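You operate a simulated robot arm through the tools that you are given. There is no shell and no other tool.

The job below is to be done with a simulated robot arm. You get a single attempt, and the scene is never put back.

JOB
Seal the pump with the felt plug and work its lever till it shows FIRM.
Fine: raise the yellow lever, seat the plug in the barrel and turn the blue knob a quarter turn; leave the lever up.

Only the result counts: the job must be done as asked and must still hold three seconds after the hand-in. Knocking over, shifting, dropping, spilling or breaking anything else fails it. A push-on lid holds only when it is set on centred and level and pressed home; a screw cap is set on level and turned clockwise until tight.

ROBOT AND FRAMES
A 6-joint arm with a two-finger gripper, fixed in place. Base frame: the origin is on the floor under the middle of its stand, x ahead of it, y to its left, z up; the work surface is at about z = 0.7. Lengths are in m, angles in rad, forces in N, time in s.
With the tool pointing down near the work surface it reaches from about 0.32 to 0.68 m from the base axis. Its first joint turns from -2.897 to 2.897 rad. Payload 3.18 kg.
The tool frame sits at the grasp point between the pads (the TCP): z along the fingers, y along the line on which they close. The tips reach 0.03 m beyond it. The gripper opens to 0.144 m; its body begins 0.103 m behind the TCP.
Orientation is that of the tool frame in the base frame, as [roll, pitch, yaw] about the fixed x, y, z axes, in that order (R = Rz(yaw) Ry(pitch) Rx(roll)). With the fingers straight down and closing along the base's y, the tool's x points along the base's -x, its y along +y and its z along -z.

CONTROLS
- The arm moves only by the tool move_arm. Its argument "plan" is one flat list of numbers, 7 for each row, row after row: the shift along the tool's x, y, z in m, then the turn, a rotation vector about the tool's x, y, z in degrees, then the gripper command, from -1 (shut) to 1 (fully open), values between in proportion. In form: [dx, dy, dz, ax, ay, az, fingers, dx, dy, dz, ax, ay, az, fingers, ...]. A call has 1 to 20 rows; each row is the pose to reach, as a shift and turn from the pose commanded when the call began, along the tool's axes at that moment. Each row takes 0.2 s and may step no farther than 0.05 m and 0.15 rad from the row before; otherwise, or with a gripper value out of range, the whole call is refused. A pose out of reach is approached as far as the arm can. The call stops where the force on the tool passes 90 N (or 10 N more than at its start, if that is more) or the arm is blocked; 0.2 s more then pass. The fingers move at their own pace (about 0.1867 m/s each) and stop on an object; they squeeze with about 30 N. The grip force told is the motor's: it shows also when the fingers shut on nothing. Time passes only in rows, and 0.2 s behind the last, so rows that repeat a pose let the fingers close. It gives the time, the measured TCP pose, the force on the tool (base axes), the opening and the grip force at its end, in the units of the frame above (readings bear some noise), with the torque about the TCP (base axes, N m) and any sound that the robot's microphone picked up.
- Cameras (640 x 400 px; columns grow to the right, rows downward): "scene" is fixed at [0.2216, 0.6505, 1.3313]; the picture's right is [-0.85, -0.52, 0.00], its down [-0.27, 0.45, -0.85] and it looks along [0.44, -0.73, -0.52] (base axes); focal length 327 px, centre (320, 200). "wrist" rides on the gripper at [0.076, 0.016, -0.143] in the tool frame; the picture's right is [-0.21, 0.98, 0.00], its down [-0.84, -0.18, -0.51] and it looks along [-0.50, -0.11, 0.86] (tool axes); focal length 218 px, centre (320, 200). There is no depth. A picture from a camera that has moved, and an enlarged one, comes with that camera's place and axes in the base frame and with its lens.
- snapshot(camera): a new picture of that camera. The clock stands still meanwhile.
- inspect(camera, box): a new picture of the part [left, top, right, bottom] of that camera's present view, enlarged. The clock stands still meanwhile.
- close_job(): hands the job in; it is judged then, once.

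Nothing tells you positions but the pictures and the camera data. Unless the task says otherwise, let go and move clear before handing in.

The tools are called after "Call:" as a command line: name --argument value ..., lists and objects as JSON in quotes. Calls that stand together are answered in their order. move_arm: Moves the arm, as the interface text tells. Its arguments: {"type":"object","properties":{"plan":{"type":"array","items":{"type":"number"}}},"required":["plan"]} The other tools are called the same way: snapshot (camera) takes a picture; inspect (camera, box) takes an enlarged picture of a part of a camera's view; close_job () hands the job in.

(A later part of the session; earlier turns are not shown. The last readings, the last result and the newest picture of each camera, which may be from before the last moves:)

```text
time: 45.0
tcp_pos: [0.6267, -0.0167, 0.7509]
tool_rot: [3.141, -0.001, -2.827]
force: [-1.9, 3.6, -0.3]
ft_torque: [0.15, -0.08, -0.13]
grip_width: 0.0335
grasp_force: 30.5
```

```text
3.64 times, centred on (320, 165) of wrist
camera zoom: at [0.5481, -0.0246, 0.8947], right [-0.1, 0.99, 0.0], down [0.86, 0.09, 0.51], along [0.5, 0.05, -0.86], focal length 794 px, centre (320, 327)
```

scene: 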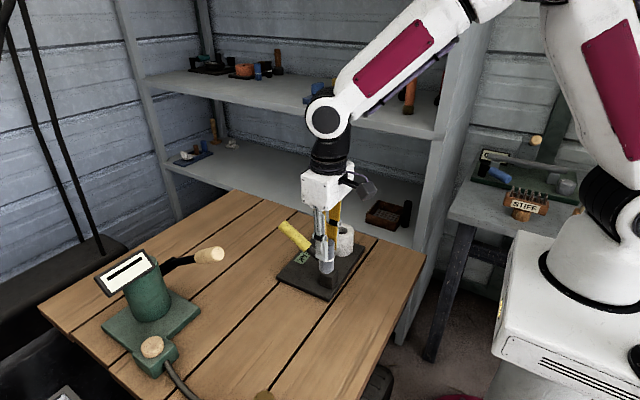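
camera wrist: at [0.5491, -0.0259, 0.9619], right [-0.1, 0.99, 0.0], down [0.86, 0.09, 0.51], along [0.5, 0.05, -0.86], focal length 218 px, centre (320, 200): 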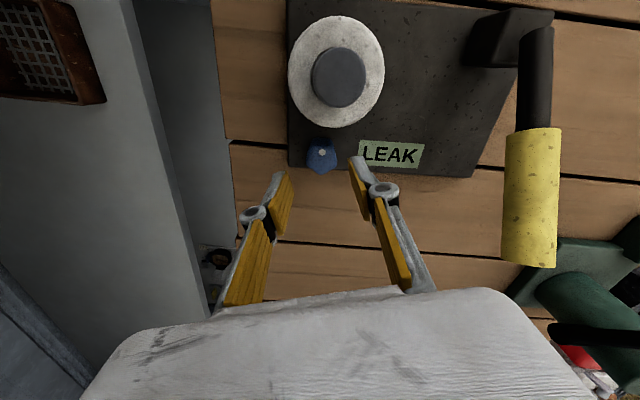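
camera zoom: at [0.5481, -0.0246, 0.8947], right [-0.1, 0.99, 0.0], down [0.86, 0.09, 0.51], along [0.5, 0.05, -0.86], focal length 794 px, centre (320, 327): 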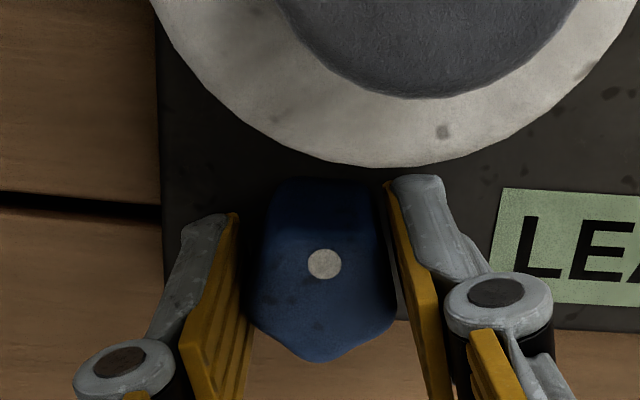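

Gripped (0.0335 m) with little side load. I'll try a small clockwise turn (15°) and watch the torque and the dot.

Call:
move_arm --plan '[0, 0, 0, 0, 0, 4, -1, 0, 0, 0, 0, 0, 8, -1, 0, 0, 0, 0, 0, 12, -1, 0, 0, 0, 0, 0, 15, -1, 0, 0, 0, 0, 0, 15, -1]'

Call:
inspect --camera "wrist" --box '[240, 110, 400, 220]'

Call:
inspect --camera "scene" --box '[250, 205, 370, 315]'

```text
time: 46.2
tcp_pos: [0.6265, -0.0158, 0.7518]
tool_rot: [-3.141, -0.002, -3.092]
force: [-10.8, 3.7, 7.1]
ft_torque: [0.08, 0.52, -0.01]
grip_width: 0.0335
grasp_force: 30.2
```

```text
3.64 times, centred on (320, 165) of wrist
camera zoom: at [0.5489, -0.0037, 0.8948], right [0.16, 0.99, 0.0], down [0.85, -0.14, 0.51], along [0.5, -0.08, -0.86], focal length 794 px, centre (320, 327)
```

zoom: 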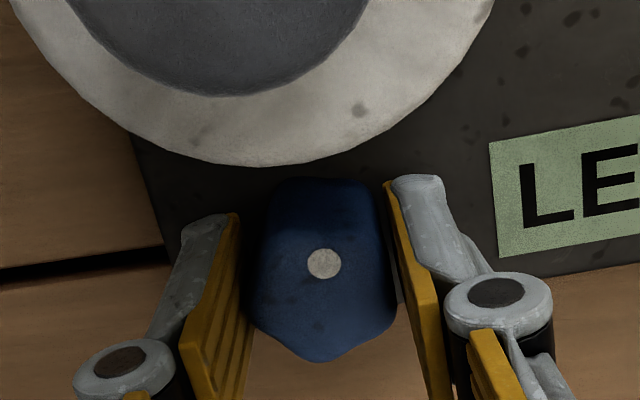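

```text
3.64 times, centred on (310, 260) of scene
camera zoom: at [0.2216, 0.6505, 1.3313], right [-0.85, -0.52, 0.0], down [-0.27, 0.45, -0.85], along [0.44, -0.73, -0.52], focal length 1190 px, centre (356, -18)
```

zoom: 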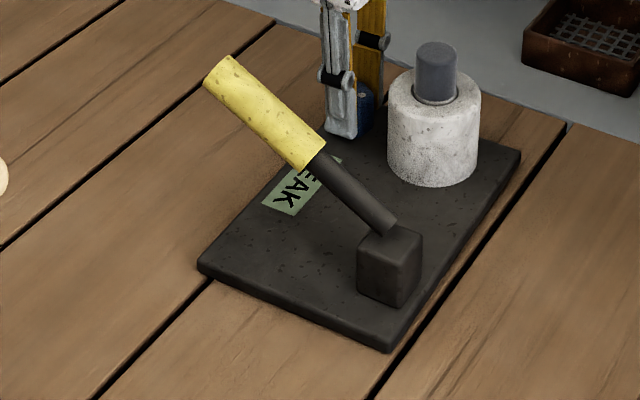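

The knob turns smoothly with the fingers clockwise, the pump stays put. Continuing clockwise another 45°.

Call:
move_arm --plan '[0.001, 0, 0, 0, 0, 7, -1, 0.001, 0, 0, 0, 0, 14, -1, 0.001, 0, 0, 0, 0, 21, -1, 0.001, 0, 0, 0, 0, 28, -1, 0.001, 0, 0, 0, 0, 35, -1, 0.001, 0, 0, 0, 0, 41, -1, 0.001, 0, 0, 0, 0, 45, -1, 0.001, 0, 0, 0, 0, 45, -1]'

Call:
inspect --camera "wrist" --box '[240, 110, 400, 220]'

Call:
inspect --camera "scene" --box '[250, 205, 370, 315]'

```text
time: 48.0
tcp_pos: [0.6272, -0.0146, 0.7522]
tool_rot: [3.139, 0.001, 2.406]
force: [3.4, 14.8, 0.2]
ft_torque: [0.36, -0.29, 0.02]
grip_width: 0.0334
grasp_force: 30.4
```

```text
3.64 times, centred on (320, 165) of wrist
camera zoom: at [0.5803, 0.0481, 0.8947], right [0.81, 0.59, 0.0], down [0.5, -0.7, 0.51], along [0.3, -0.41, -0.86], focal length 794 px, centre (320, 327)
```

zoom: 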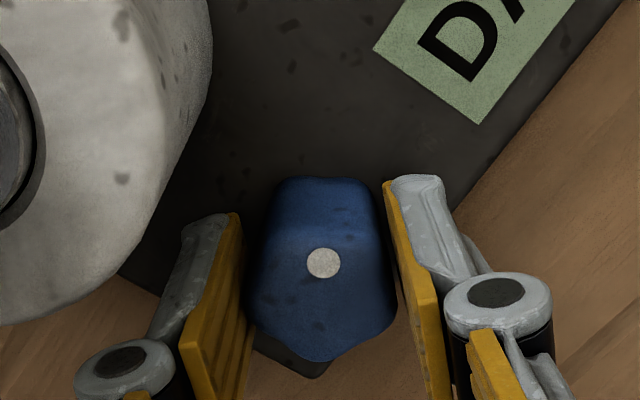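

```text
3.64 times, centred on (310, 260) of scene
camera zoom: at [0.2216, 0.6505, 1.3313], right [-0.85, -0.52, 0.0], down [-0.27, 0.45, -0.85], along [0.44, -0.73, -0.52], focal length 1190 px, centre (356, -18)
```

zoom: 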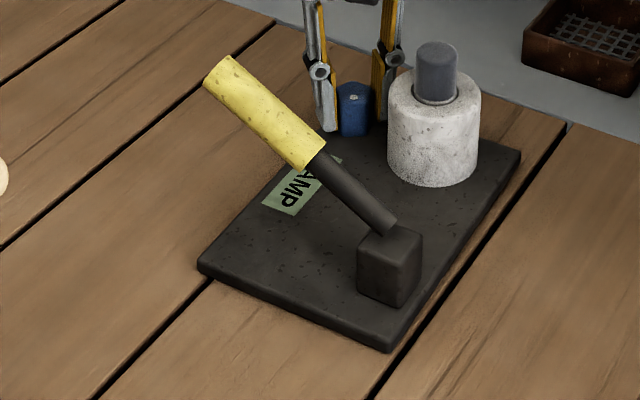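

The sign has changed from LEAK to DAMP, with the knob turned about 60° so far. To finish the quarter turn clear of the barrel, I'll open, swing the fingers back 36° to the next flat/lobe axis, and regrip.

Call:
move_arm --plan '[0, 0, 0, 0, 0, 0, -0.5, 0, 0, 0, 0, 0, 0, -0.3, 0, 0, 0, 0, 0, 0, -0.3, 0, 0, 0, 0, 0, -7, -0.3, 0, 0, 0, 0, 0, -14, -0.3, 0, 0, 0, 0, 0, -21, -0.3, 0, 0, 0, 0, 0, -28, -0.3, 0, 0, 0, 0, 0, -36, -0.3, 0, 0, 0, 0, 0, -36, -0.3]'

Call:
inspect --camera "wrist" --box '[240, 110, 400, 220]'

Call:
inspect --camera "scene" --box '[250, 205, 370, 315]'

```text
time: 50.0
tcp_pos: [0.6264, -0.0165, 0.753]
tool_rot: [3.14, 0.0, 3.038]
force: [-0.3, -0.7, 0.1]
ft_torque: [0.02, 0.01, 0.01]
grip_width: 0.0504
grasp_force: 0.0
```

```text
3.64 times, centred on (320, 165) of wrist
camera zoom: at [0.5516, 0.0078, 0.8943], right [0.31, 0.95, 0.0], down [0.82, -0.27, 0.51], along [0.48, -0.16, -0.86], focal length 794 px, centre (320, 327)
```

zoom: 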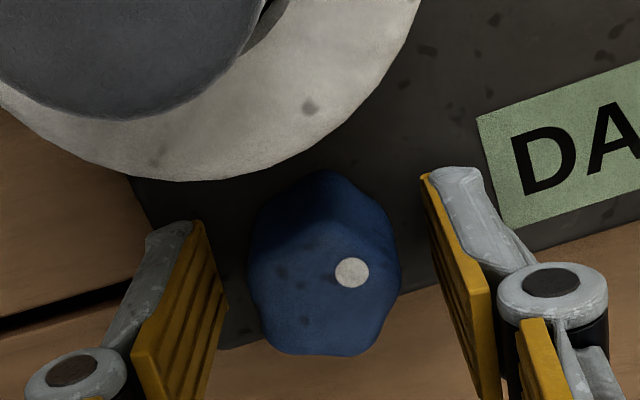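

```text
3.64 times, centred on (310, 260) of scene
camera zoom: at [0.2216, 0.6505, 1.3313], right [-0.85, -0.52, 0.0], down [-0.27, 0.45, -0.85], along [0.44, -0.73, -0.52], focal length 1190 px, centre (356, -18)
```

zoom: 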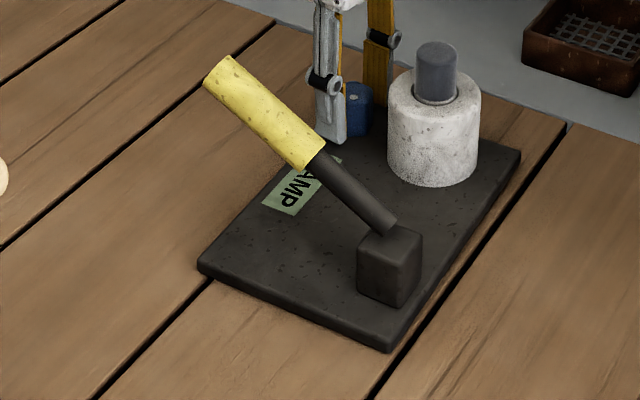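

The knob kept its new position. Closing again and turning the remaining 30° clockwise.

Call:
move_arm --plan '[0, 0, 0, 0, 0, 0, -0.6, 0, 0, 0, 0, 0, 0, -1, 0, 0, 0, 0, 0, 0, -1]'

Call:
inspect --camera "wrist" --box '[240, 110, 400, 220]'

```text
time: 50.8
tcp_pos: [0.6271, -0.0161, 0.7522]
tool_rot: [-3.141, -0.001, 3.035]
force: [1.0, 4.5, 0.3]
ft_torque: [0.1, -0.01, 0.02]
grip_width: 0.0335
grasp_force: 30.1
```

```text
3.64 times, centred on (320, 165) of wrist
camera zoom: at [0.5517, 0.0082, 0.8943], right [0.31, 0.95, 0.0], down [0.82, -0.27, 0.51], along [0.48, -0.16, -0.86], focal length 794 px, centre (320, 327)
```

zoom: 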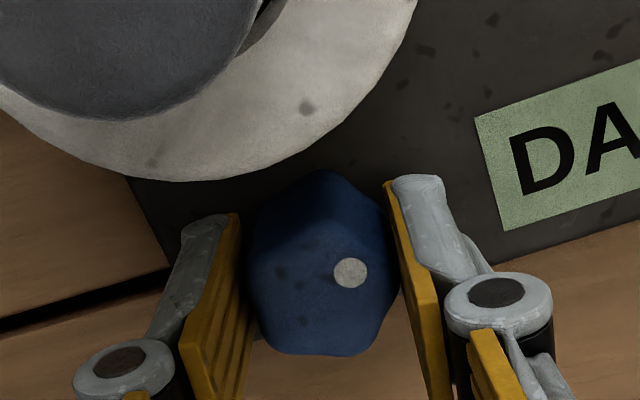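

Call:
move_arm --plan '[0, 0, 0, 0, 0, 6, -1, 0, 0, 0, 0, 0, 12, -1, 0, 0, 0, 0, 0, 18, -1, 0, 0, 0, 0, 0, 24, -1, 0, 0, 0, 0, 0, 30, -1, 0, 0, 0, 0, 0, 30, -1]'

Call:
inspect --camera "wrist" --box '[240, 90, 440, 220]'

Call:
inspect --camera "scene" --box '[250, 205, 370, 315]'

```text
time: 52.2
tcp_pos: [0.6264, -0.016, 0.7526]
tool_rot: [-3.141, 0.0, 2.511]
force: [6.0, 12.8, -0.9]
ft_torque: [0.26, -0.38, 0.0]
grip_width: 0.0335
grasp_force: 29.5
```

```text
3.08 times, centred on (340, 155) of wrist
camera zoom: at [0.5736, 0.0422, 0.8945], right [0.74, 0.67, 0.0], down [0.57, -0.64, 0.51], along [0.34, -0.38, -0.86], focal length 672 px, centre (258, 338)
```

zoom: 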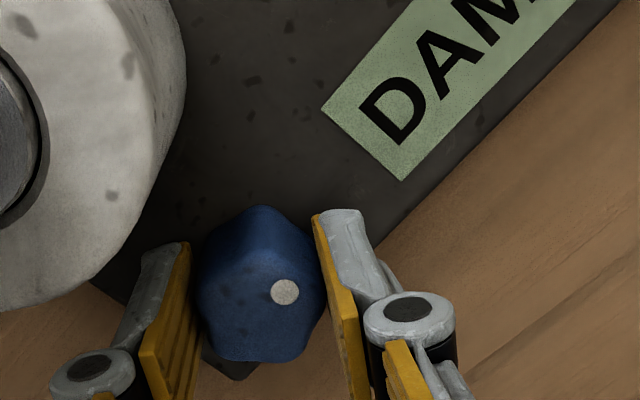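

```text
3.64 times, centred on (310, 260) of scene
camera zoom: at [0.2216, 0.6505, 1.3313], right [-0.85, -0.52, 0.0], down [-0.27, 0.45, -0.85], along [0.44, -0.73, -0.52], focal length 1190 px, centre (356, -18)
```

zoom: 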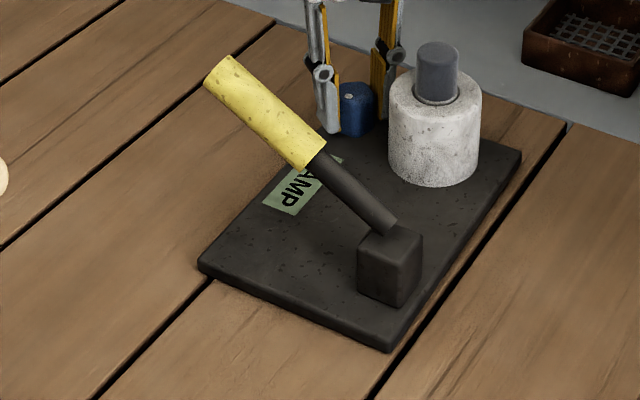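

The knob has now been turned a full 90° clockwise in two grips, and the sign shows DAMP, not yet FIRM. I'll release, rise clear and examine the dot, the plug depth and the lever.

Call:
move_arm --plan '[0, 0, 0, 0, 0, 0, -0.5, 0, 0, 0, 0, 0, 0, -0.3, 0, 0, 0, 0, 0, 0, -0.3, 0, 0, -0.03, 0, 0, -4, -0.3, 0, 0, -0.07, 0, 0, -12, -0.3, 0.015, 0, -0.1, 0, 0, -20, -0.3, 0.03, 0, -0.13, 0, 0, -28, -0.3, 0.03, 0, -0.13, 0, 0, -36, -0.3, 0.03, 0, -0.13, 0, 0, -36, -0.3]'

Call:
snapshot --camera "wrist"

Call:
inspect --camera "scene" --box '[250, 205, 370, 315]'

Call:
inspect --camera "scene" --box '[300, 210, 355, 255]'

```text
time: 54.2
tcp_pos: [0.6015, 0.0009, 0.883]
tool_rot: [3.141, 0.0, -3.138]
force: [-0.1, 0.2, -0.2]
ft_torque: [-0.01, -0.01, -0.01]
grip_width: 0.0504
grasp_force: 0.1
```

```text
taken
camera wrist: at [0.524, 0.0174, 1.0251], right [0.21, 0.98, 0.0], down [0.84, -0.18, 0.51], along [0.5, -0.11, -0.86], focal length 218 px, centre (320, 200)
```

wrist: 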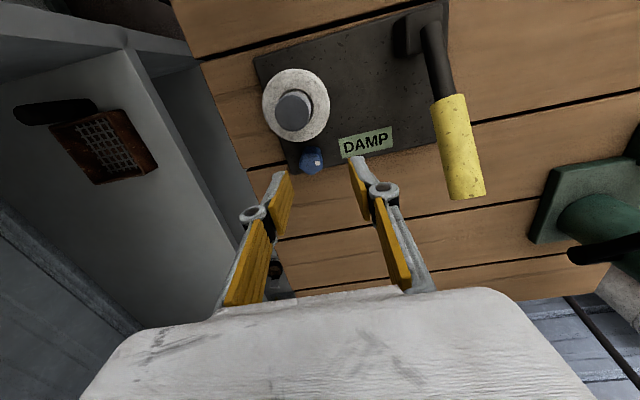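

```text
3.64 times, centred on (310, 260) of scene
camera zoom: at [0.2216, 0.6505, 1.3313], right [-0.85, -0.52, 0.0], down [-0.27, 0.45, -0.85], along [0.44, -0.73, -0.52], focal length 1190 px, centre (356, -18)
```

zoom: 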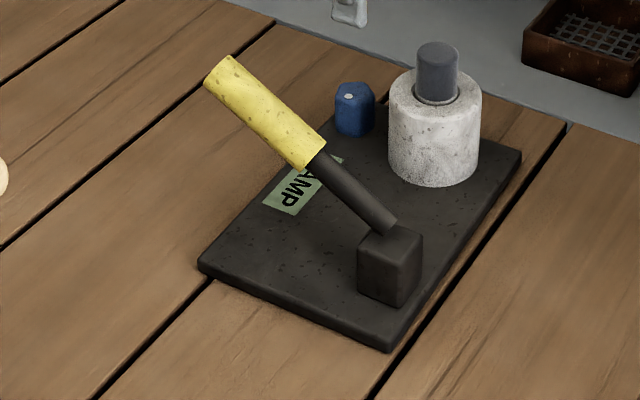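

```text
8.89 times, centred on (328, 232) of scene
camera zoom: at [0.2216, 0.6505, 1.3313], right [-0.85, -0.52, 0.0], down [-0.27, 0.45, -0.85], along [0.44, -0.73, -0.52], focal length 2910 px, centre (253, -89)
```

zoom: 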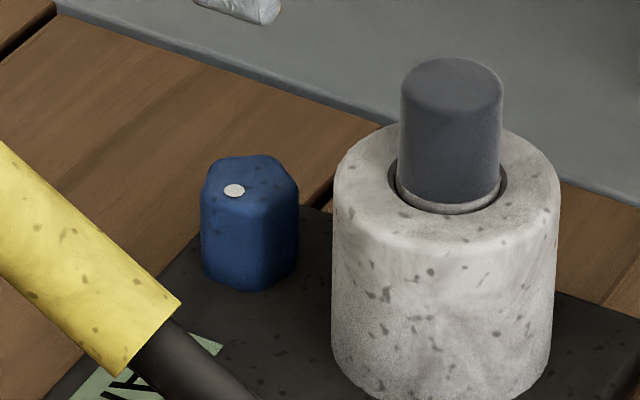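

The sign clearly reads DAMP; the dot has moved 90°, the lever is still at its stop (~29°), and the plug's ring is at the rim. One condition is not yet fully met, so I'll press the plug again with the knob in its new position and watch the sign.

Call:
move_arm --plan '[0.024, -0.007, 0, 0, 0, 0, -0.6, 0.048, -0.0145, 0, 0, 0, 0, -1, 0.048, -0.0145, 0, 0, 0, 0, -1, 0.048, -0.0145, 0.02, 0, 0, 0, -1, 0.048, -0.0145, 0.033, 0, 0, 0, -1, 0.048, -0.0145, 0.033, 0, 0, 0, -1]'

Call:
inspect --camera "scene" --box '[290, 185, 370, 265]'

Call:
inspect --camera "wrist" --box '[240, 100, 400, 220]'

```text
time: 55.6
tcp_pos: [0.5544, -0.0128, 0.8497]
tool_rot: [3.141, 0.0, 3.141]
force: [0.2, -0.9, 0.7]
ft_torque: [-0.01, 0.0, 0.0]
grip_width: 0.0001
grasp_force: 29.6
```

```text
5.00 times, centred on (330, 225) of scene
camera zoom: at [0.2216, 0.6505, 1.3313], right [-0.85, -0.52, 0.0], down [-0.27, 0.45, -0.85], along [0.44, -0.73, -0.52], focal length 1637 px, centre (270, 75)
```

zoom: 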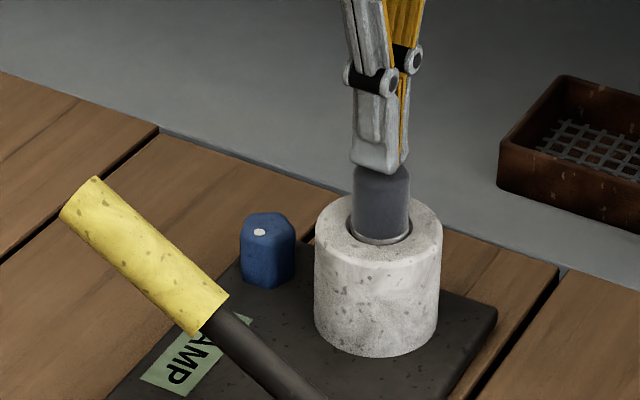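

```text
3.33 times, centred on (320, 160) of wrist
camera zoom: at [0.4763, 0.0033, 0.9924], right [0.21, 0.98, 0.0], down [0.84, -0.18, 0.51], along [0.5, -0.11, -0.86], focal length 728 px, centre (320, 333)
```

zoom: 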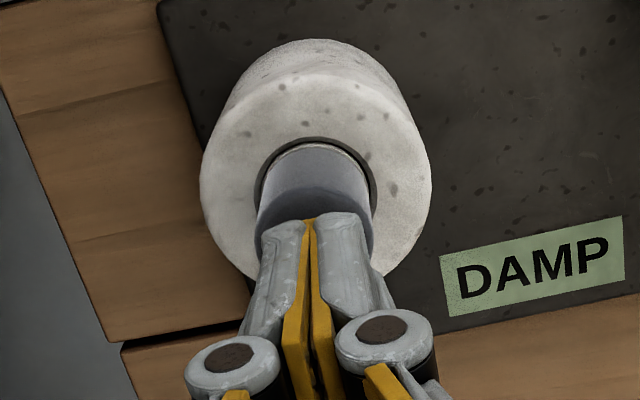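

The fingertips are right above the plug. Pressing down gradually and checking the sign under load.

Call:
move_arm --plan '[0, 0, 0.002, 0, 0, 0, -1, 0, 0, 0.004, 0, 0, 0, -1, 0, 0, 0.006, 0, 0, 0, -1, 0, 0, 0.008, 0, 0, 0, -1, 0, 0, 0.0095, 0, 0, 0, -1, 0, 0, 0.0095, 0, 0, 0, -1]'

Call:
inspect --camera "scene" --box '[290, 185, 370, 265]'

Call:
inspect --camera "wrist" --box '[240, 100, 400, 220]'

```text
time: 57.0
tcp_pos: [0.5543, -0.0119, 0.8412]
tool_rot: [3.141, 0.003, 3.141]
force: [-2.4, 0.1, 28.3]
ft_torque: [0.03, 0.22, -0.02]
grip_width: 0.0059
grasp_force: 29.9
```

```text
5.00 times, centred on (330, 225) of scene
camera zoom: at [0.2216, 0.6505, 1.3313], right [-0.85, -0.52, 0.0], down [-0.27, 0.45, -0.85], along [0.44, -0.73, -0.52], focal length 1637 px, centre (270, 75)
```

zoom: 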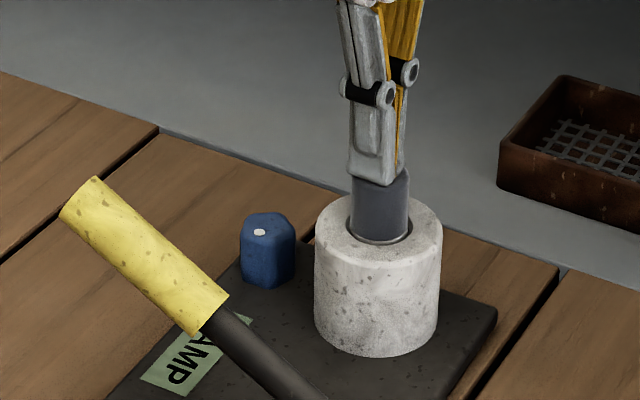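

```text
3.33 times, centred on (320, 160) of wrist
camera zoom: at [0.4775, 0.0035, 0.984], right [0.21, 0.98, 0.0], down [0.84, -0.18, 0.51], along [0.5, -0.11, -0.86], focal length 728 px, centre (320, 333)
```

zoom: 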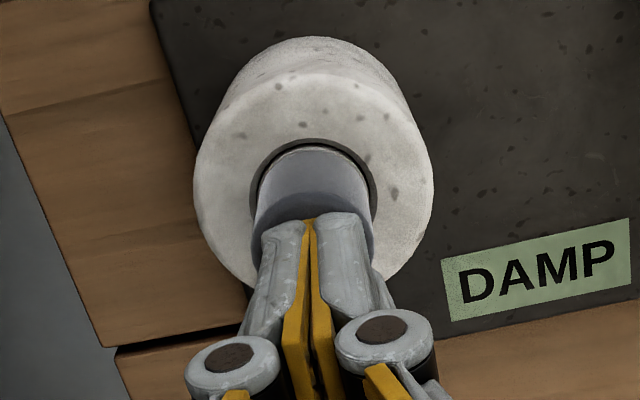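

Call:
move_arm --plan '[0, 0, 0.0015, 0, 0, 0, -1, 0, 0, 0.003, 0, 0, 0, -1, 0, 0, 0.0045, 0, 0, 0, -1, 0, 0, 0.0045, 0, 0, 0, -1, 0, 0, 0.0045, 0, 0, 0, -1]'

Call:
inspect --camera "scene" --box '[290, 185, 370, 265]'

Call:
inspect --camera "wrist" --box '[240, 100, 400, 220]'

```text
time: 58.2
tcp_pos: [0.5567, -0.0127, 0.839]
tool_rot: [3.139, 0.008, -3.14]
force: [-6.7, 0.3, 68.1]
ft_torque: [-0.01, 0.71, 0.03]
grip_width: 0.006
grasp_force: 29.9
```

```text
5.00 times, centred on (330, 225) of scene
camera zoom: at [0.2216, 0.6505, 1.3313], right [-0.85, -0.52, 0.0], down [-0.27, 0.45, -0.85], along [0.44, -0.73, -0.52], focal length 1637 px, centre (270, 75)
```

zoom: 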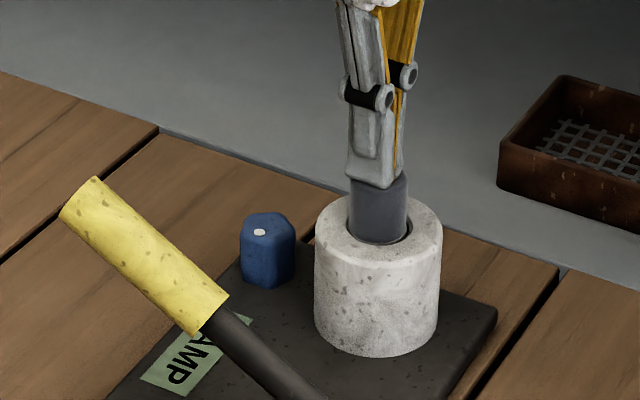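

```text
3.33 times, centred on (320, 160) of wrist
camera zoom: at [0.4773, 0.0037, 0.9816], right [0.21, 0.98, 0.0], down [0.84, -0.18, 0.52], along [0.5, -0.11, -0.86], focal length 728 px, centre (320, 333)
```

zoom: 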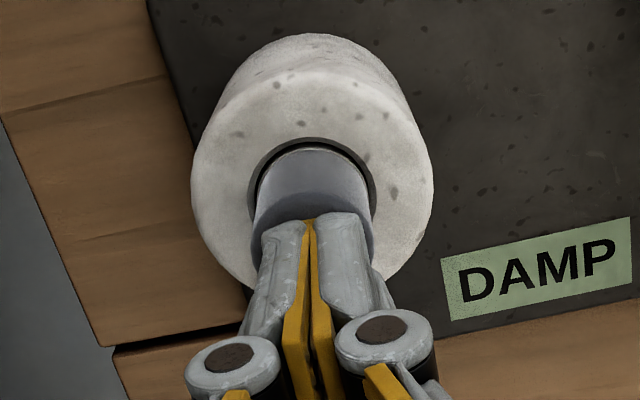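

Pressing harder doesn't change the sign, so the plug itself is bottomed. The remaining suspect is the lever: I'll go back to it with an open, tilted gripper to check/raise it carefully and see how the sign responds.

Call:
move_arm --plan '[0, 0, -0.006, 0, 0, 0, -1, 0, 0, -0.04, 0, 0, 0, -1, 0, 0, -0.085, 0, 0, 0, -0.5, 0.004, 0.045, -0.1, 0, 0, 0, -0.2, 0.008, 0.09, -0.105, 0, 0, 0, -0.2, 0.012, 0.142, -0.108, 0, 0, 0, -0.2, 0.012, 0.142, -0.108, 0, 0, 0, -0.2]'

Call:
inspect --camera "scene" --box '[250, 205, 370, 315]'

Call:
snapshot --camera "wrist"

```text
refused: row 6 steps farther than a row can; nothing moved
```

```text
3.64 times, centred on (310, 260) of scene
camera zoom: at [0.2216, 0.6505, 1.3313], right [-0.85, -0.52, 0.0], down [-0.27, 0.45, -0.85], along [0.44, -0.73, -0.52], focal length 1190 px, centre (356, -18)
```

zoom: 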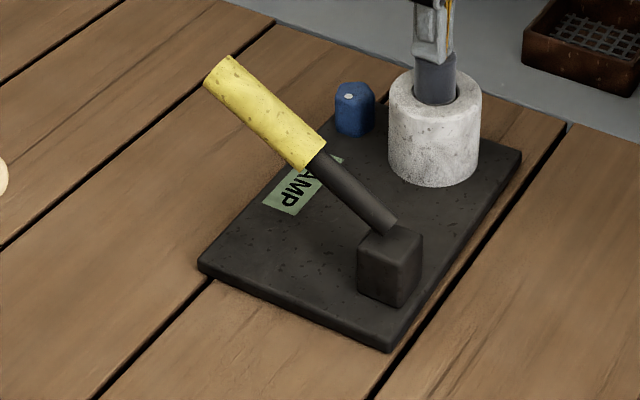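

```text
taken
camera wrist: at [0.4773, 0.0037, 0.9816], right [0.21, 0.98, 0.0], down [0.84, -0.18, 0.52], along [0.5, -0.11, -0.86], focal length 218 px, centre (320, 200)
```

wrist: 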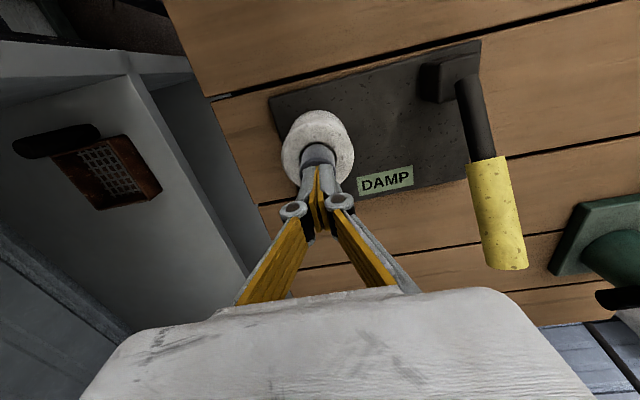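

One row stepped slightly too far, so nothing moved. I'll resend it with smaller steps.

Call:
move_arm --plan '[0, 0, -0.006, 0, 0, 0, -1, 0, 0, -0.04, 0, 0, 0, -1, 0, 0, -0.08, 0, 0, 0, -0.5, 0.004, 0.035, -0.1, 0, 0, 0, -0.2, 0.008, 0.075, -0.105, 0, 0, 0, -0.2, 0.012, 0.11, -0.108, 0, 0, 0, -0.2, 0.012, 0.142, -0.108, 0, 0, 0, -0.2, 0.012, 0.142, -0.108, 0, 0, 0, -0.2]'

Call:
inspect --camera "scene" --box '[250, 205, 370, 315]'

Call:
snapshot --camera "wrist"

```text
time: 60.0
tcp_pos: [0.543, 0.1275, 0.9415]
tool_rot: [3.141, 0.0, 3.141]
force: [0.1, 1.2, -0.7]
ft_torque: [0.02, 0.0, 0.05]
grip_width: 0.0576
grasp_force: 0.0
```

```text
3.64 times, centred on (310, 260) of scene
camera zoom: at [0.2216, 0.6505, 1.3313], right [-0.85, -0.52, 0.0], down [-0.27, 0.45, -0.85], along [0.44, -0.73, -0.52], focal length 1190 px, centre (356, -18)
```

zoom: 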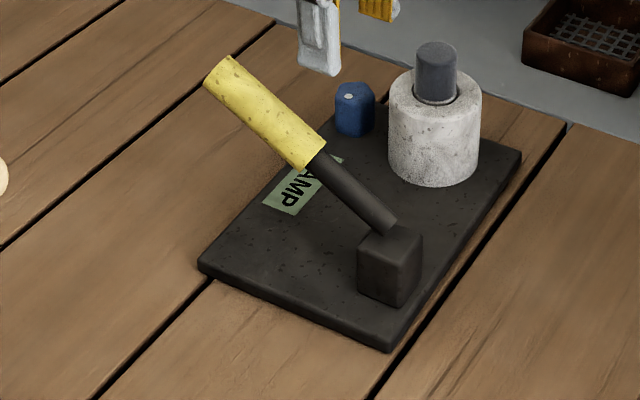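

```text
taken
camera wrist: at [0.4654, 0.1433, 1.0846], right [0.21, 0.98, 0.0], down [0.84, -0.18, 0.51], along [0.5, -0.11, -0.86], focal length 218 px, centre (320, 200)
```

wrist: 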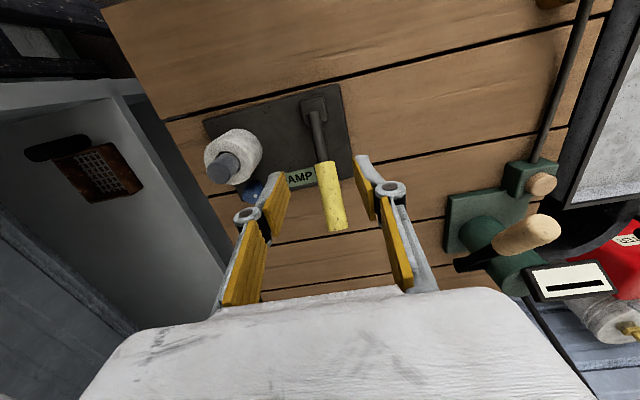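

The lever is still up at about 29°. Tilting the tool square to the lever and approaching the handle again with open fingers.

Call:
move_arm --plan '[-0.004, 0.0005, 0, 0, -7, 0, -0.2, -0.008, 0.001, 0, 0, -14, 0, -0.2, -0.012, 0.0015, 0, 0, -21, 0, -0.2, -0.0145, 0.0015, 0, 0, -27, 0, -0.2, -0.0145, 0.0015, 0, 0, -27, 0, -0.2]'

Call:
snapshot --camera "wrist"

```text
time: 61.2
tcp_pos: [0.5562, 0.1292, 0.9436]
tool_rot: [3.141, 0.474, -3.14]
force: [0.7, -0.1, -0.8]
ft_torque: [0.02, 0.01, 0.01]
grip_width: 0.0577
grasp_force: 0.0
```

```text
taken
camera wrist: at [0.4223, 0.1456, 1.0353], right [0.19, 0.98, 0.1], down [0.52, -0.18, 0.84], along [0.83, -0.11, -0.54], focal length 218 px, centre (320, 200)
```

wrist: 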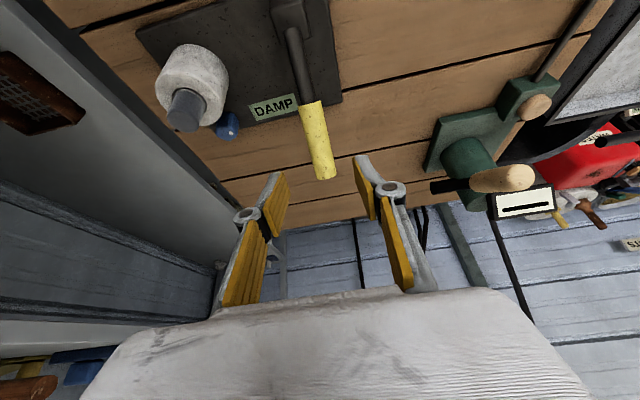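

Call:
move_arm --plan '[0.0096, 0, 0.035, 0, 0, 0, -0.2, 0.0096, 0, 0.075, 0, 0, 0, -0.2, 0.0096, 0, 0.11, 0, 0, 0, -0.2, 0.0096, 0, 0.136, 0, 0, 0, -0.2, 0.0096, 0, 0.136, 0, 0, 0, -0.2]'

Call:
snapshot --camera "wrist"

Call:
inspect --camera "scene" --box '[250, 205, 370, 315]'

```text
time: 62.4
tcp_pos: [0.6091, 0.1304, 0.8164]
tool_rot: [-3.141, 0.47, 3.141]
force: [-0.3, 0.8, 0.0]
ft_torque: [-0.01, 0.0, -0.01]
grip_width: 0.0575
grasp_force: 0.0
```

```text
taken
camera wrist: at [0.4753, 0.1459, 0.909], right [0.19, 0.98, 0.09], down [0.52, -0.18, 0.83], along [0.83, -0.11, -0.54], focal length 218 px, centre (320, 200)
```

wrist: 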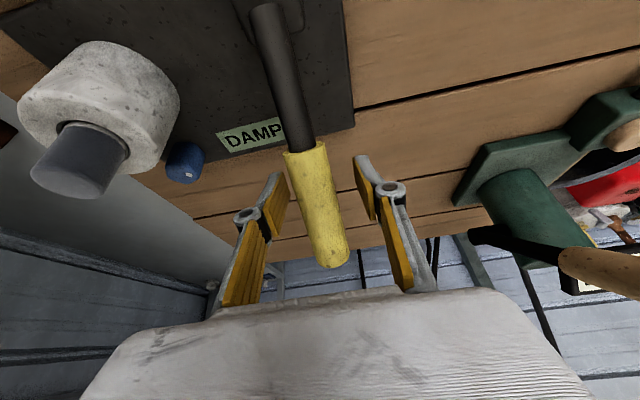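

```text
3.64 times, centred on (310, 260) of scene
camera zoom: at [0.2216, 0.6505, 1.3313], right [-0.85, -0.52, 0.0], down [-0.27, 0.45, -0.85], along [0.44, -0.73, -0.52], focal length 1190 px, centre (356, -18)
```

zoom: 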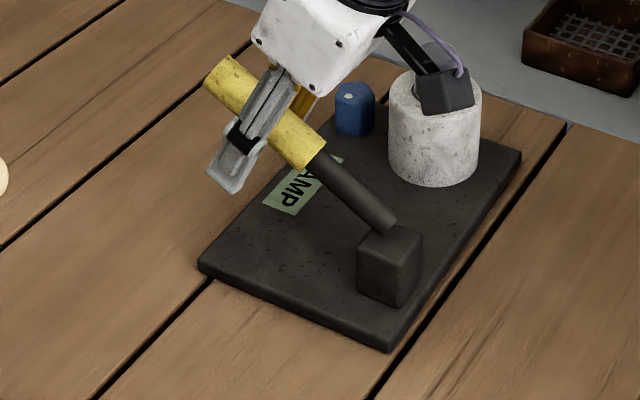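

Fingers are around the handle again. Closing, then nudging up slightly.

Call:
move_arm --plan '[0, 0, 0, 0, 0, 0, -0.5, 0, 0, 0, 0, 0, 0, -1, 0, 0, 0, 0, 0, 0, -1]'

Call:
move_arm --plan '[0, 0, -0.002, 0, 0, 0, -1, 0, 0, -0.003, 0, -1, 0, -1, 0, 0, -0.003, 0, -1, 0, -1]'

Call:
inspect --camera "scene" --box '[250, 205, 370, 315]'

Call:
inspect --camera "wrist" --box '[150, 60, 370, 200]'

```text
time: 63.2
tcp_pos: [0.6093, 0.1278, 0.817]
tool_rot: [-3.137, 0.472, 3.14]
force: [5.4, -18.3, 0.2]
ft_torque: [-0.32, -0.14, 0.82]
grip_width: 0.0261
grasp_force: 30.2
```

```text
time: 64.0
tcp_pos: [0.6085, 0.1302, 0.8188]
tool_rot: [-3.141, 0.49, 3.14]
force: [1.6, -14.6, 0.7]
ft_torque: [-0.25, 0.15, 0.71]
grip_width: 0.0262
grasp_force: 29.3
```

```text
3.64 times, centred on (310, 260) of scene
camera zoom: at [0.2216, 0.6505, 1.3313], right [-0.85, -0.52, 0.0], down [-0.27, 0.45, -0.85], along [0.44, -0.73, -0.52], focal length 1190 px, centre (356, -18)
```

zoom: 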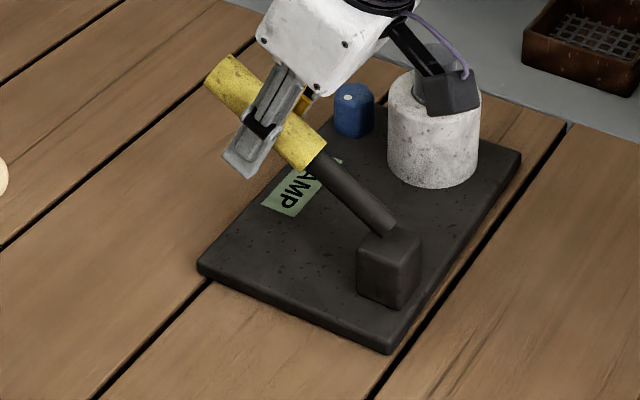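

```text
2.86 times, centred on (260, 130) of wrist
camera zoom: at [0.4721, 0.1458, 0.9094], right [0.19, 0.98, 0.1], down [0.51, -0.18, 0.84], along [0.84, -0.11, -0.53], focal length 624 px, centre (491, 400)
```

zoom: 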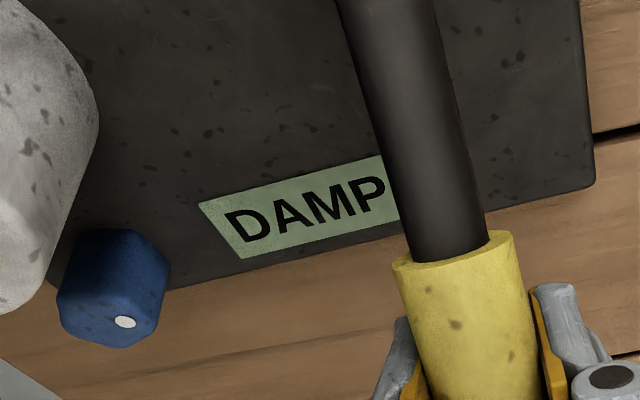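

No change in the sign yet. I'll relieve the sideways load and nudge up a few more millimetres while watching the base.

Call:
move_arm --plan '[0, -0.0014, -0.002, 0, -1, 0, -1, 0, -0.0014, -0.004, 0, -2, 0, -1, 0, -0.0014, -0.004, 0, -2, 0, -1]'

Call:
inspect --camera "scene" --box '[250, 205, 370, 315]'

Call:
inspect --camera "wrist" --box '[150, 60, 370, 200]'

```text
time: 64.8
tcp_pos: [0.6063, 0.1296, 0.8235]
tool_rot: [3.138, 0.522, -3.14]
force: [5.4, 1.7, -0.4]
ft_torque: [-0.43, -0.02, 0.59]
grip_width: 0.0262
grasp_force: 30.1
```

```text
3.64 times, centred on (310, 260) of scene
camera zoom: at [0.2216, 0.6505, 1.3313], right [-0.85, -0.52, 0.0], down [-0.27, 0.45, -0.85], along [0.44, -0.73, -0.52], focal length 1190 px, centre (356, -18)
```

zoom: 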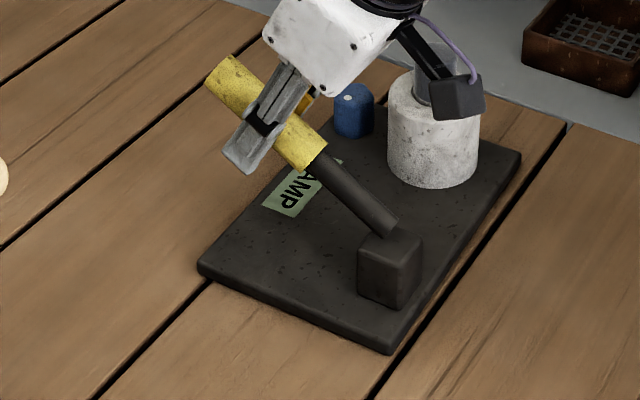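

```text
2.86 times, centred on (260, 130) of wrist
camera zoom: at [0.468, 0.1456, 0.9083], right [0.18, 0.98, 0.11], down [0.48, -0.18, 0.86], along [0.86, -0.1, -0.5], focal length 624 px, centre (491, 400)
```

zoom: 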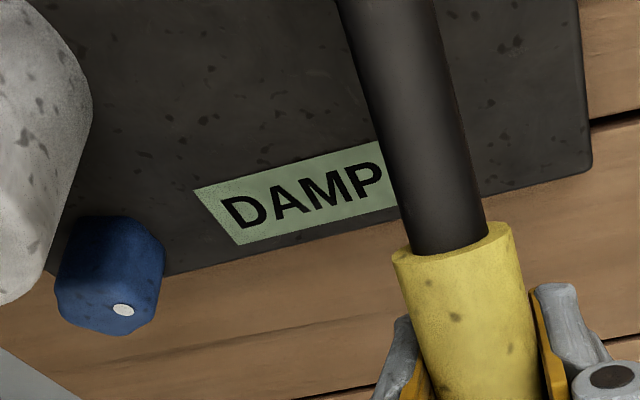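

The lever is solidly at its top stop and the sign still says DAMP; the pads merely slide on the handle. Since the job says to work the lever till it shows FIRM, I'll now stroke it with the pump sealed: bring it down along its arc while holding it, then up again, watching the sign.

Call:
move_arm --plan '[0.0002, 0, 0.0094, 0, 5, 0, -1, 0.0011, 0, 0.0188, 0, 10, 0, -1, 0.003, 0, 0.0281, 0, 15, 0, -1, 0.003, 0, 0.0281, 0, 15, 0, -1]'

Call:
inspect --camera "scene" --box '[250, 205, 370, 315]'

Call:
inspect --camera "wrist" --box '[150, 60, 370, 200]'

```text
time: 65.8
tcp_pos: [0.6187, 0.1262, 0.7984]
tool_rot: [-3.136, 0.26, -3.133]
force: [3.5, -10.6, 2.0]
ft_torque: [-0.47, 0.05, 0.94]
grip_width: 0.0275
grasp_force: 29.5
out of reach, approached as far as the arm can: row 1, 2
```

```text
3.64 times, centred on (310, 260) of scene
camera zoom: at [0.2216, 0.6505, 1.3313], right [-0.85, -0.52, 0.0], down [-0.27, 0.45, -0.85], along [0.44, -0.73, -0.52], focal length 1190 px, centre (356, -18)
```

zoom: 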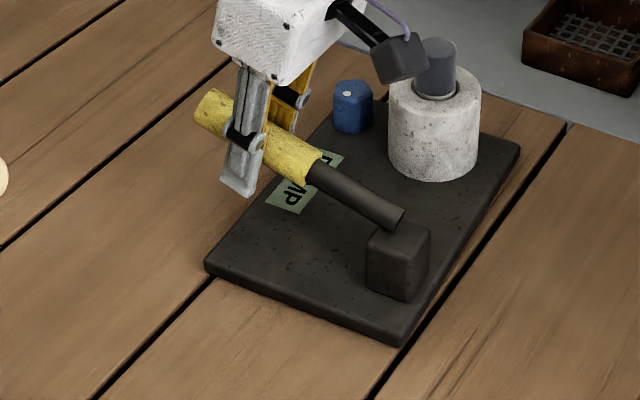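

```text
2.86 times, centred on (260, 130) of wrist
camera zoom: at [0.5068, 0.1419, 0.9157], right [0.2, 0.98, 0.05], down [0.68, -0.17, 0.71], along [0.7, -0.11, -0.7], focal length 624 px, centre (491, 400)
```

zoom: 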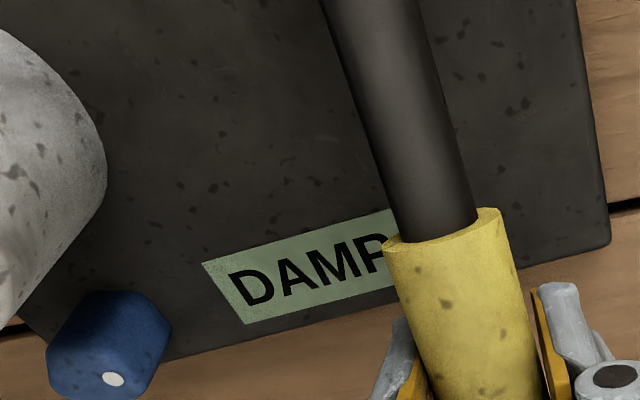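

The arm reported part of that path out of reach, and the base got nudged slightly. The lever is now at about 15° and the sign still reads DAMP. I'll look at the base closely before continuing.

Call:
inspect --camera "scene" --box '[270, 215, 370, 305]'

Call:
snapshot --camera "wrist"

```text
4.44 times, centred on (320, 260) of scene
camera zoom: at [0.2216, 0.6505, 1.3313], right [-0.85, -0.52, 0.0], down [-0.27, 0.45, -0.85], along [0.44, -0.73, -0.52], focal length 1455 px, centre (320, -67)
```

zoom: 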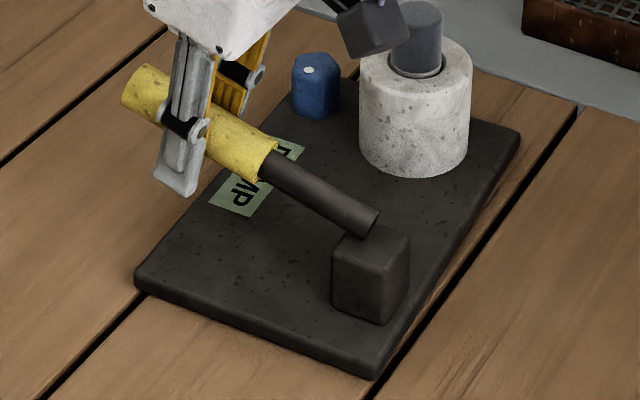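

```text
taken
camera wrist: at [0.5068, 0.1419, 0.9157], right [0.2, 0.98, 0.05], down [0.68, -0.17, 0.71], along [0.7, -0.11, -0.7], focal length 218 px, centre (320, 200)
```

wrist: 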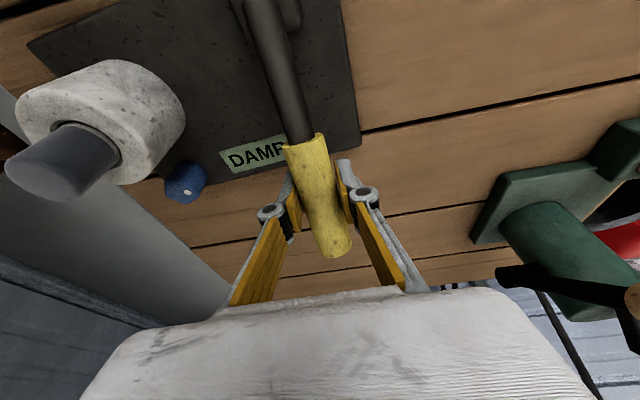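

The base is flat with only a few mm of movement. I'll continue the down-stroke in smaller, reachable steps.

Call:
move_arm --plan '[0, -0.001, 0.004, 0, 2, 0, -1, 0.0003, -0.001, 0.008, 0, 4, 0, -1, 0.0005, -0.001, 0.0121, 0, 6, 0, -1, 0.001, -0.001, 0.016, 0, 8, 0, -1, 0.0015, -0.001, 0.02, 0, 10, 0, -1, 0.0022, -0.001, 0.0241, 0, 12, 0, -1, 0.0022, -0.001, 0.0241, 0, 12, 0, -1]'

Call:
inspect --camera "scene" --box '[250, 205, 370, 315]'

Call:
inspect --camera "wrist" --box '[150, 60, 370, 200]'

```text
time: 67.4
tcp_pos: [0.6222, 0.1281, 0.7747]
tool_rot: [3.141, 0.052, 3.141]
force: [-0.6, -21.3, 1.2]
ft_torque: [-0.01, 0.29, 0.75]
grip_width: 0.0278
grasp_force: 30.1
```

```text
3.64 times, centred on (310, 260) of scene
camera zoom: at [0.2216, 0.6505, 1.3313], right [-0.85, -0.52, 0.0], down [-0.27, 0.45, -0.85], along [0.44, -0.73, -0.52], focal length 1190 px, centre (356, -18)
```

zoom: 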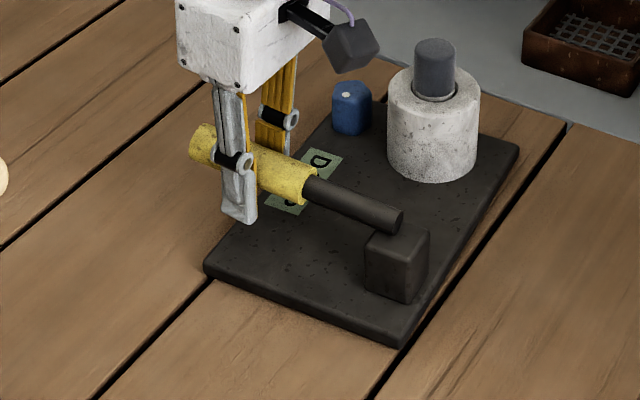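

```text
2.86 times, centred on (260, 130) of wrist
camera zoom: at [0.5372, 0.144, 0.9124], right [0.21, 0.98, 0.01], down [0.82, -0.18, 0.55], along [0.54, -0.11, -0.84], focal length 624 px, centre (491, 400)
```

zoom: 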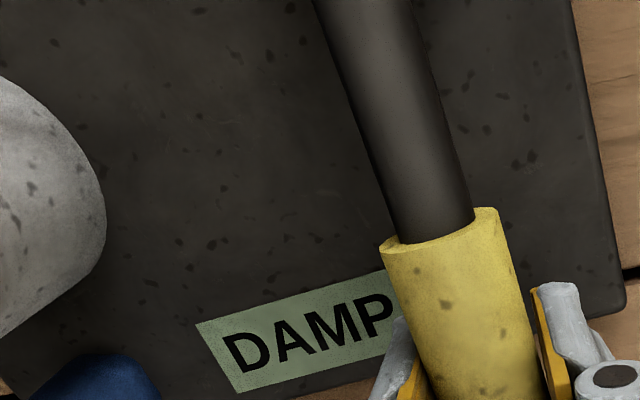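

The lever is almost level and the sign still reads DAMP, so DAMP corresponds to "sealed" and the lever matters next. Now I'll raise it again gently, relieving the side load, and watch the sign.

Call:
move_arm --plan '[0, -0.0018, 0, 0, 0, 0, -1, 0.0004, -0.0018, -0.0086, 0, -2.5, 0, -1, 0.0015, -0.0018, -0.0172, 0, -5, 0, -1, 0.0033, -0.0018, -0.0256, 0, -7.5, 0, -1, 0.0056, -0.0018, -0.0338, 0, -10, 0, -1, 0.0056, -0.0018, -0.0338, 0, -10, 0, -1]'

Call:
inspect --camera "scene" --box '[250, 205, 370, 315]'

Call:
inspect --camera "wrist" --box '[150, 60, 370, 200]'

```text
time: 68.8
tcp_pos: [0.6135, 0.1267, 0.8095]
tool_rot: [-3.14, 0.229, -3.14]
force: [0.3, 9.7, -0.7]
ft_torque: [-0.21, -0.21, 0.69]
grip_width: 0.0276
grasp_force: 29.4
```

```text
3.64 times, centred on (310, 260) of scene
camera zoom: at [0.2216, 0.6505, 1.3313], right [-0.85, -0.52, 0.0], down [-0.27, 0.45, -0.85], along [0.44, -0.73, -0.52], focal length 1190 px, centre (356, -18)
```

zoom: 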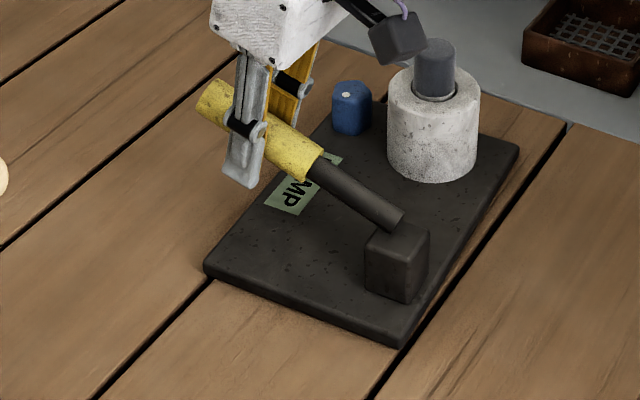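

```text
2.86 times, centred on (260, 130) of wrist
camera zoom: at [0.507, 0.1431, 0.9301], right [0.2, 0.98, 0.05], down [0.71, -0.18, 0.69], along [0.68, -0.11, -0.73], focal length 624 px, centre (491, 400)
```

zoom: 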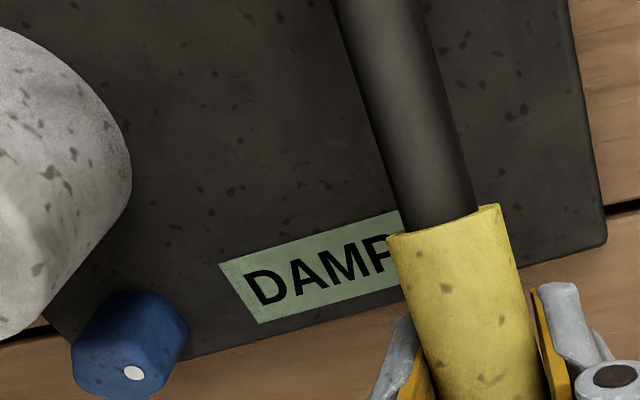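

Call:
move_arm --plan '[0.0008, 0.0008, -0.004, 0, -2, 0, -1, 0.0016, 0.0008, -0.0079, 0, -4, 0, -1, 0.0026, 0.0008, -0.0118, 0, -6, 0, -1, 0.0026, 0.0008, -0.0118, 0, -6, 0, -1]'

Call:
inspect --camera "scene" --box '[250, 205, 370, 315]'

Call:
inspect --camera "wrist" --box '[150, 60, 370, 200]'

```text
time: 69.8
tcp_pos: [0.6096, 0.1269, 0.8195]
tool_rot: [3.141, 0.335, -3.141]
force: [7.0, 3.6, -0.4]
ft_torque: [-0.33, -0.36, 0.7]
grip_width: 0.0277
grasp_force: 29.9
```

```text
3.64 times, centred on (310, 260) of scene
camera zoom: at [0.2216, 0.6505, 1.3313], right [-0.85, -0.52, 0.0], down [-0.27, 0.45, -0.85], along [0.44, -0.73, -0.52], focal length 1190 px, centre (356, -18)
```

zoom: 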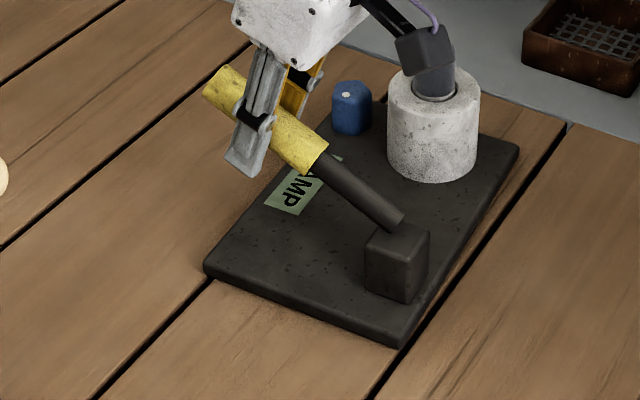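

```text
2.86 times, centred on (260, 130) of wrist
camera zoom: at [0.4902, 0.1429, 0.9288], right [0.2, 0.98, 0.07], down [0.63, -0.18, 0.76], along [0.75, -0.11, -0.65], focal length 624 px, centre (491, 400)
```

zoom: 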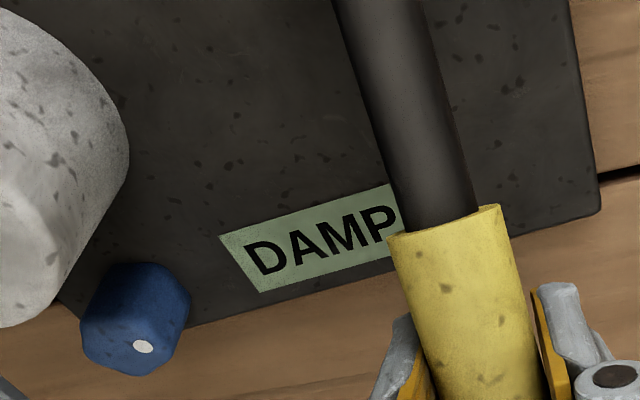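

Call:
move_arm --plan '[0.0006, 0, -0.004, 0, -2, 0, -1, 0.0012, 0, -0.0078, 0, -4, 0, -1, 0.0012, 0, -0.0078, 0, -4, 0, -1]'

Call:
inspect --camera "scene" --box '[250, 205, 370, 315]'

Call:
inspect --camera "wrist" --box '[150, 60, 370, 200]'

```text
time: 70.6
tcp_pos: [0.6064, 0.1263, 0.8254]
tool_rot: [3.139, 0.404, -3.14]
force: [12.2, 3.5, 4.6]
ft_torque: [-0.4, -0.2, 0.71]
grip_width: 0.0272
grasp_force: 30.1
```

```text
3.64 times, centred on (310, 260) of scene
camera zoom: at [0.2216, 0.6505, 1.3313], right [-0.85, -0.52, 0.0], down [-0.27, 0.45, -0.85], along [0.44, -0.73, -0.52], focal length 1190 px, centre (356, -18)
```

zoom: 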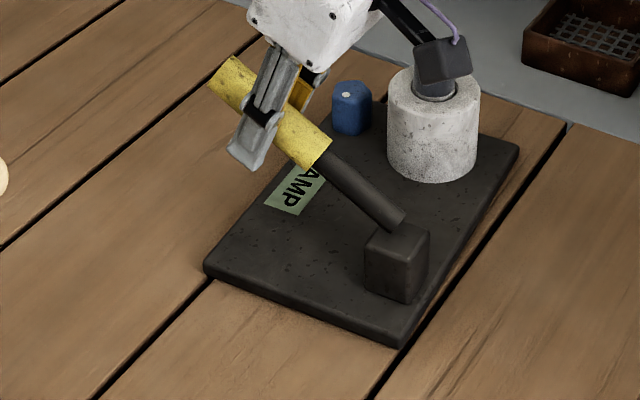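

```text
2.86 times, centred on (260, 130) of wrist
camera zoom: at [0.4791, 0.1425, 0.9268], right [0.19, 0.98, 0.08], down [0.57, -0.18, 0.8], along [0.8, -0.11, -0.6], focal length 624 px, centre (491, 400)
```

zoom: 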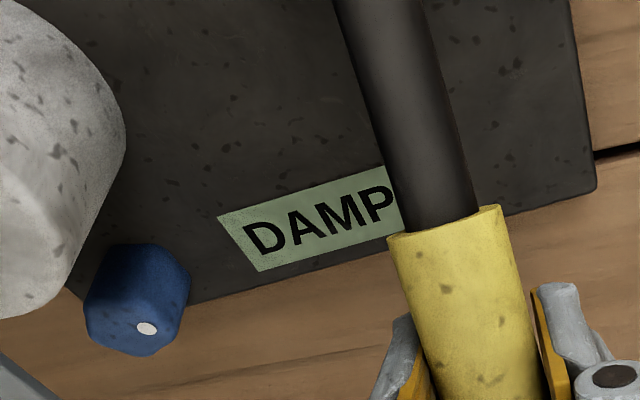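

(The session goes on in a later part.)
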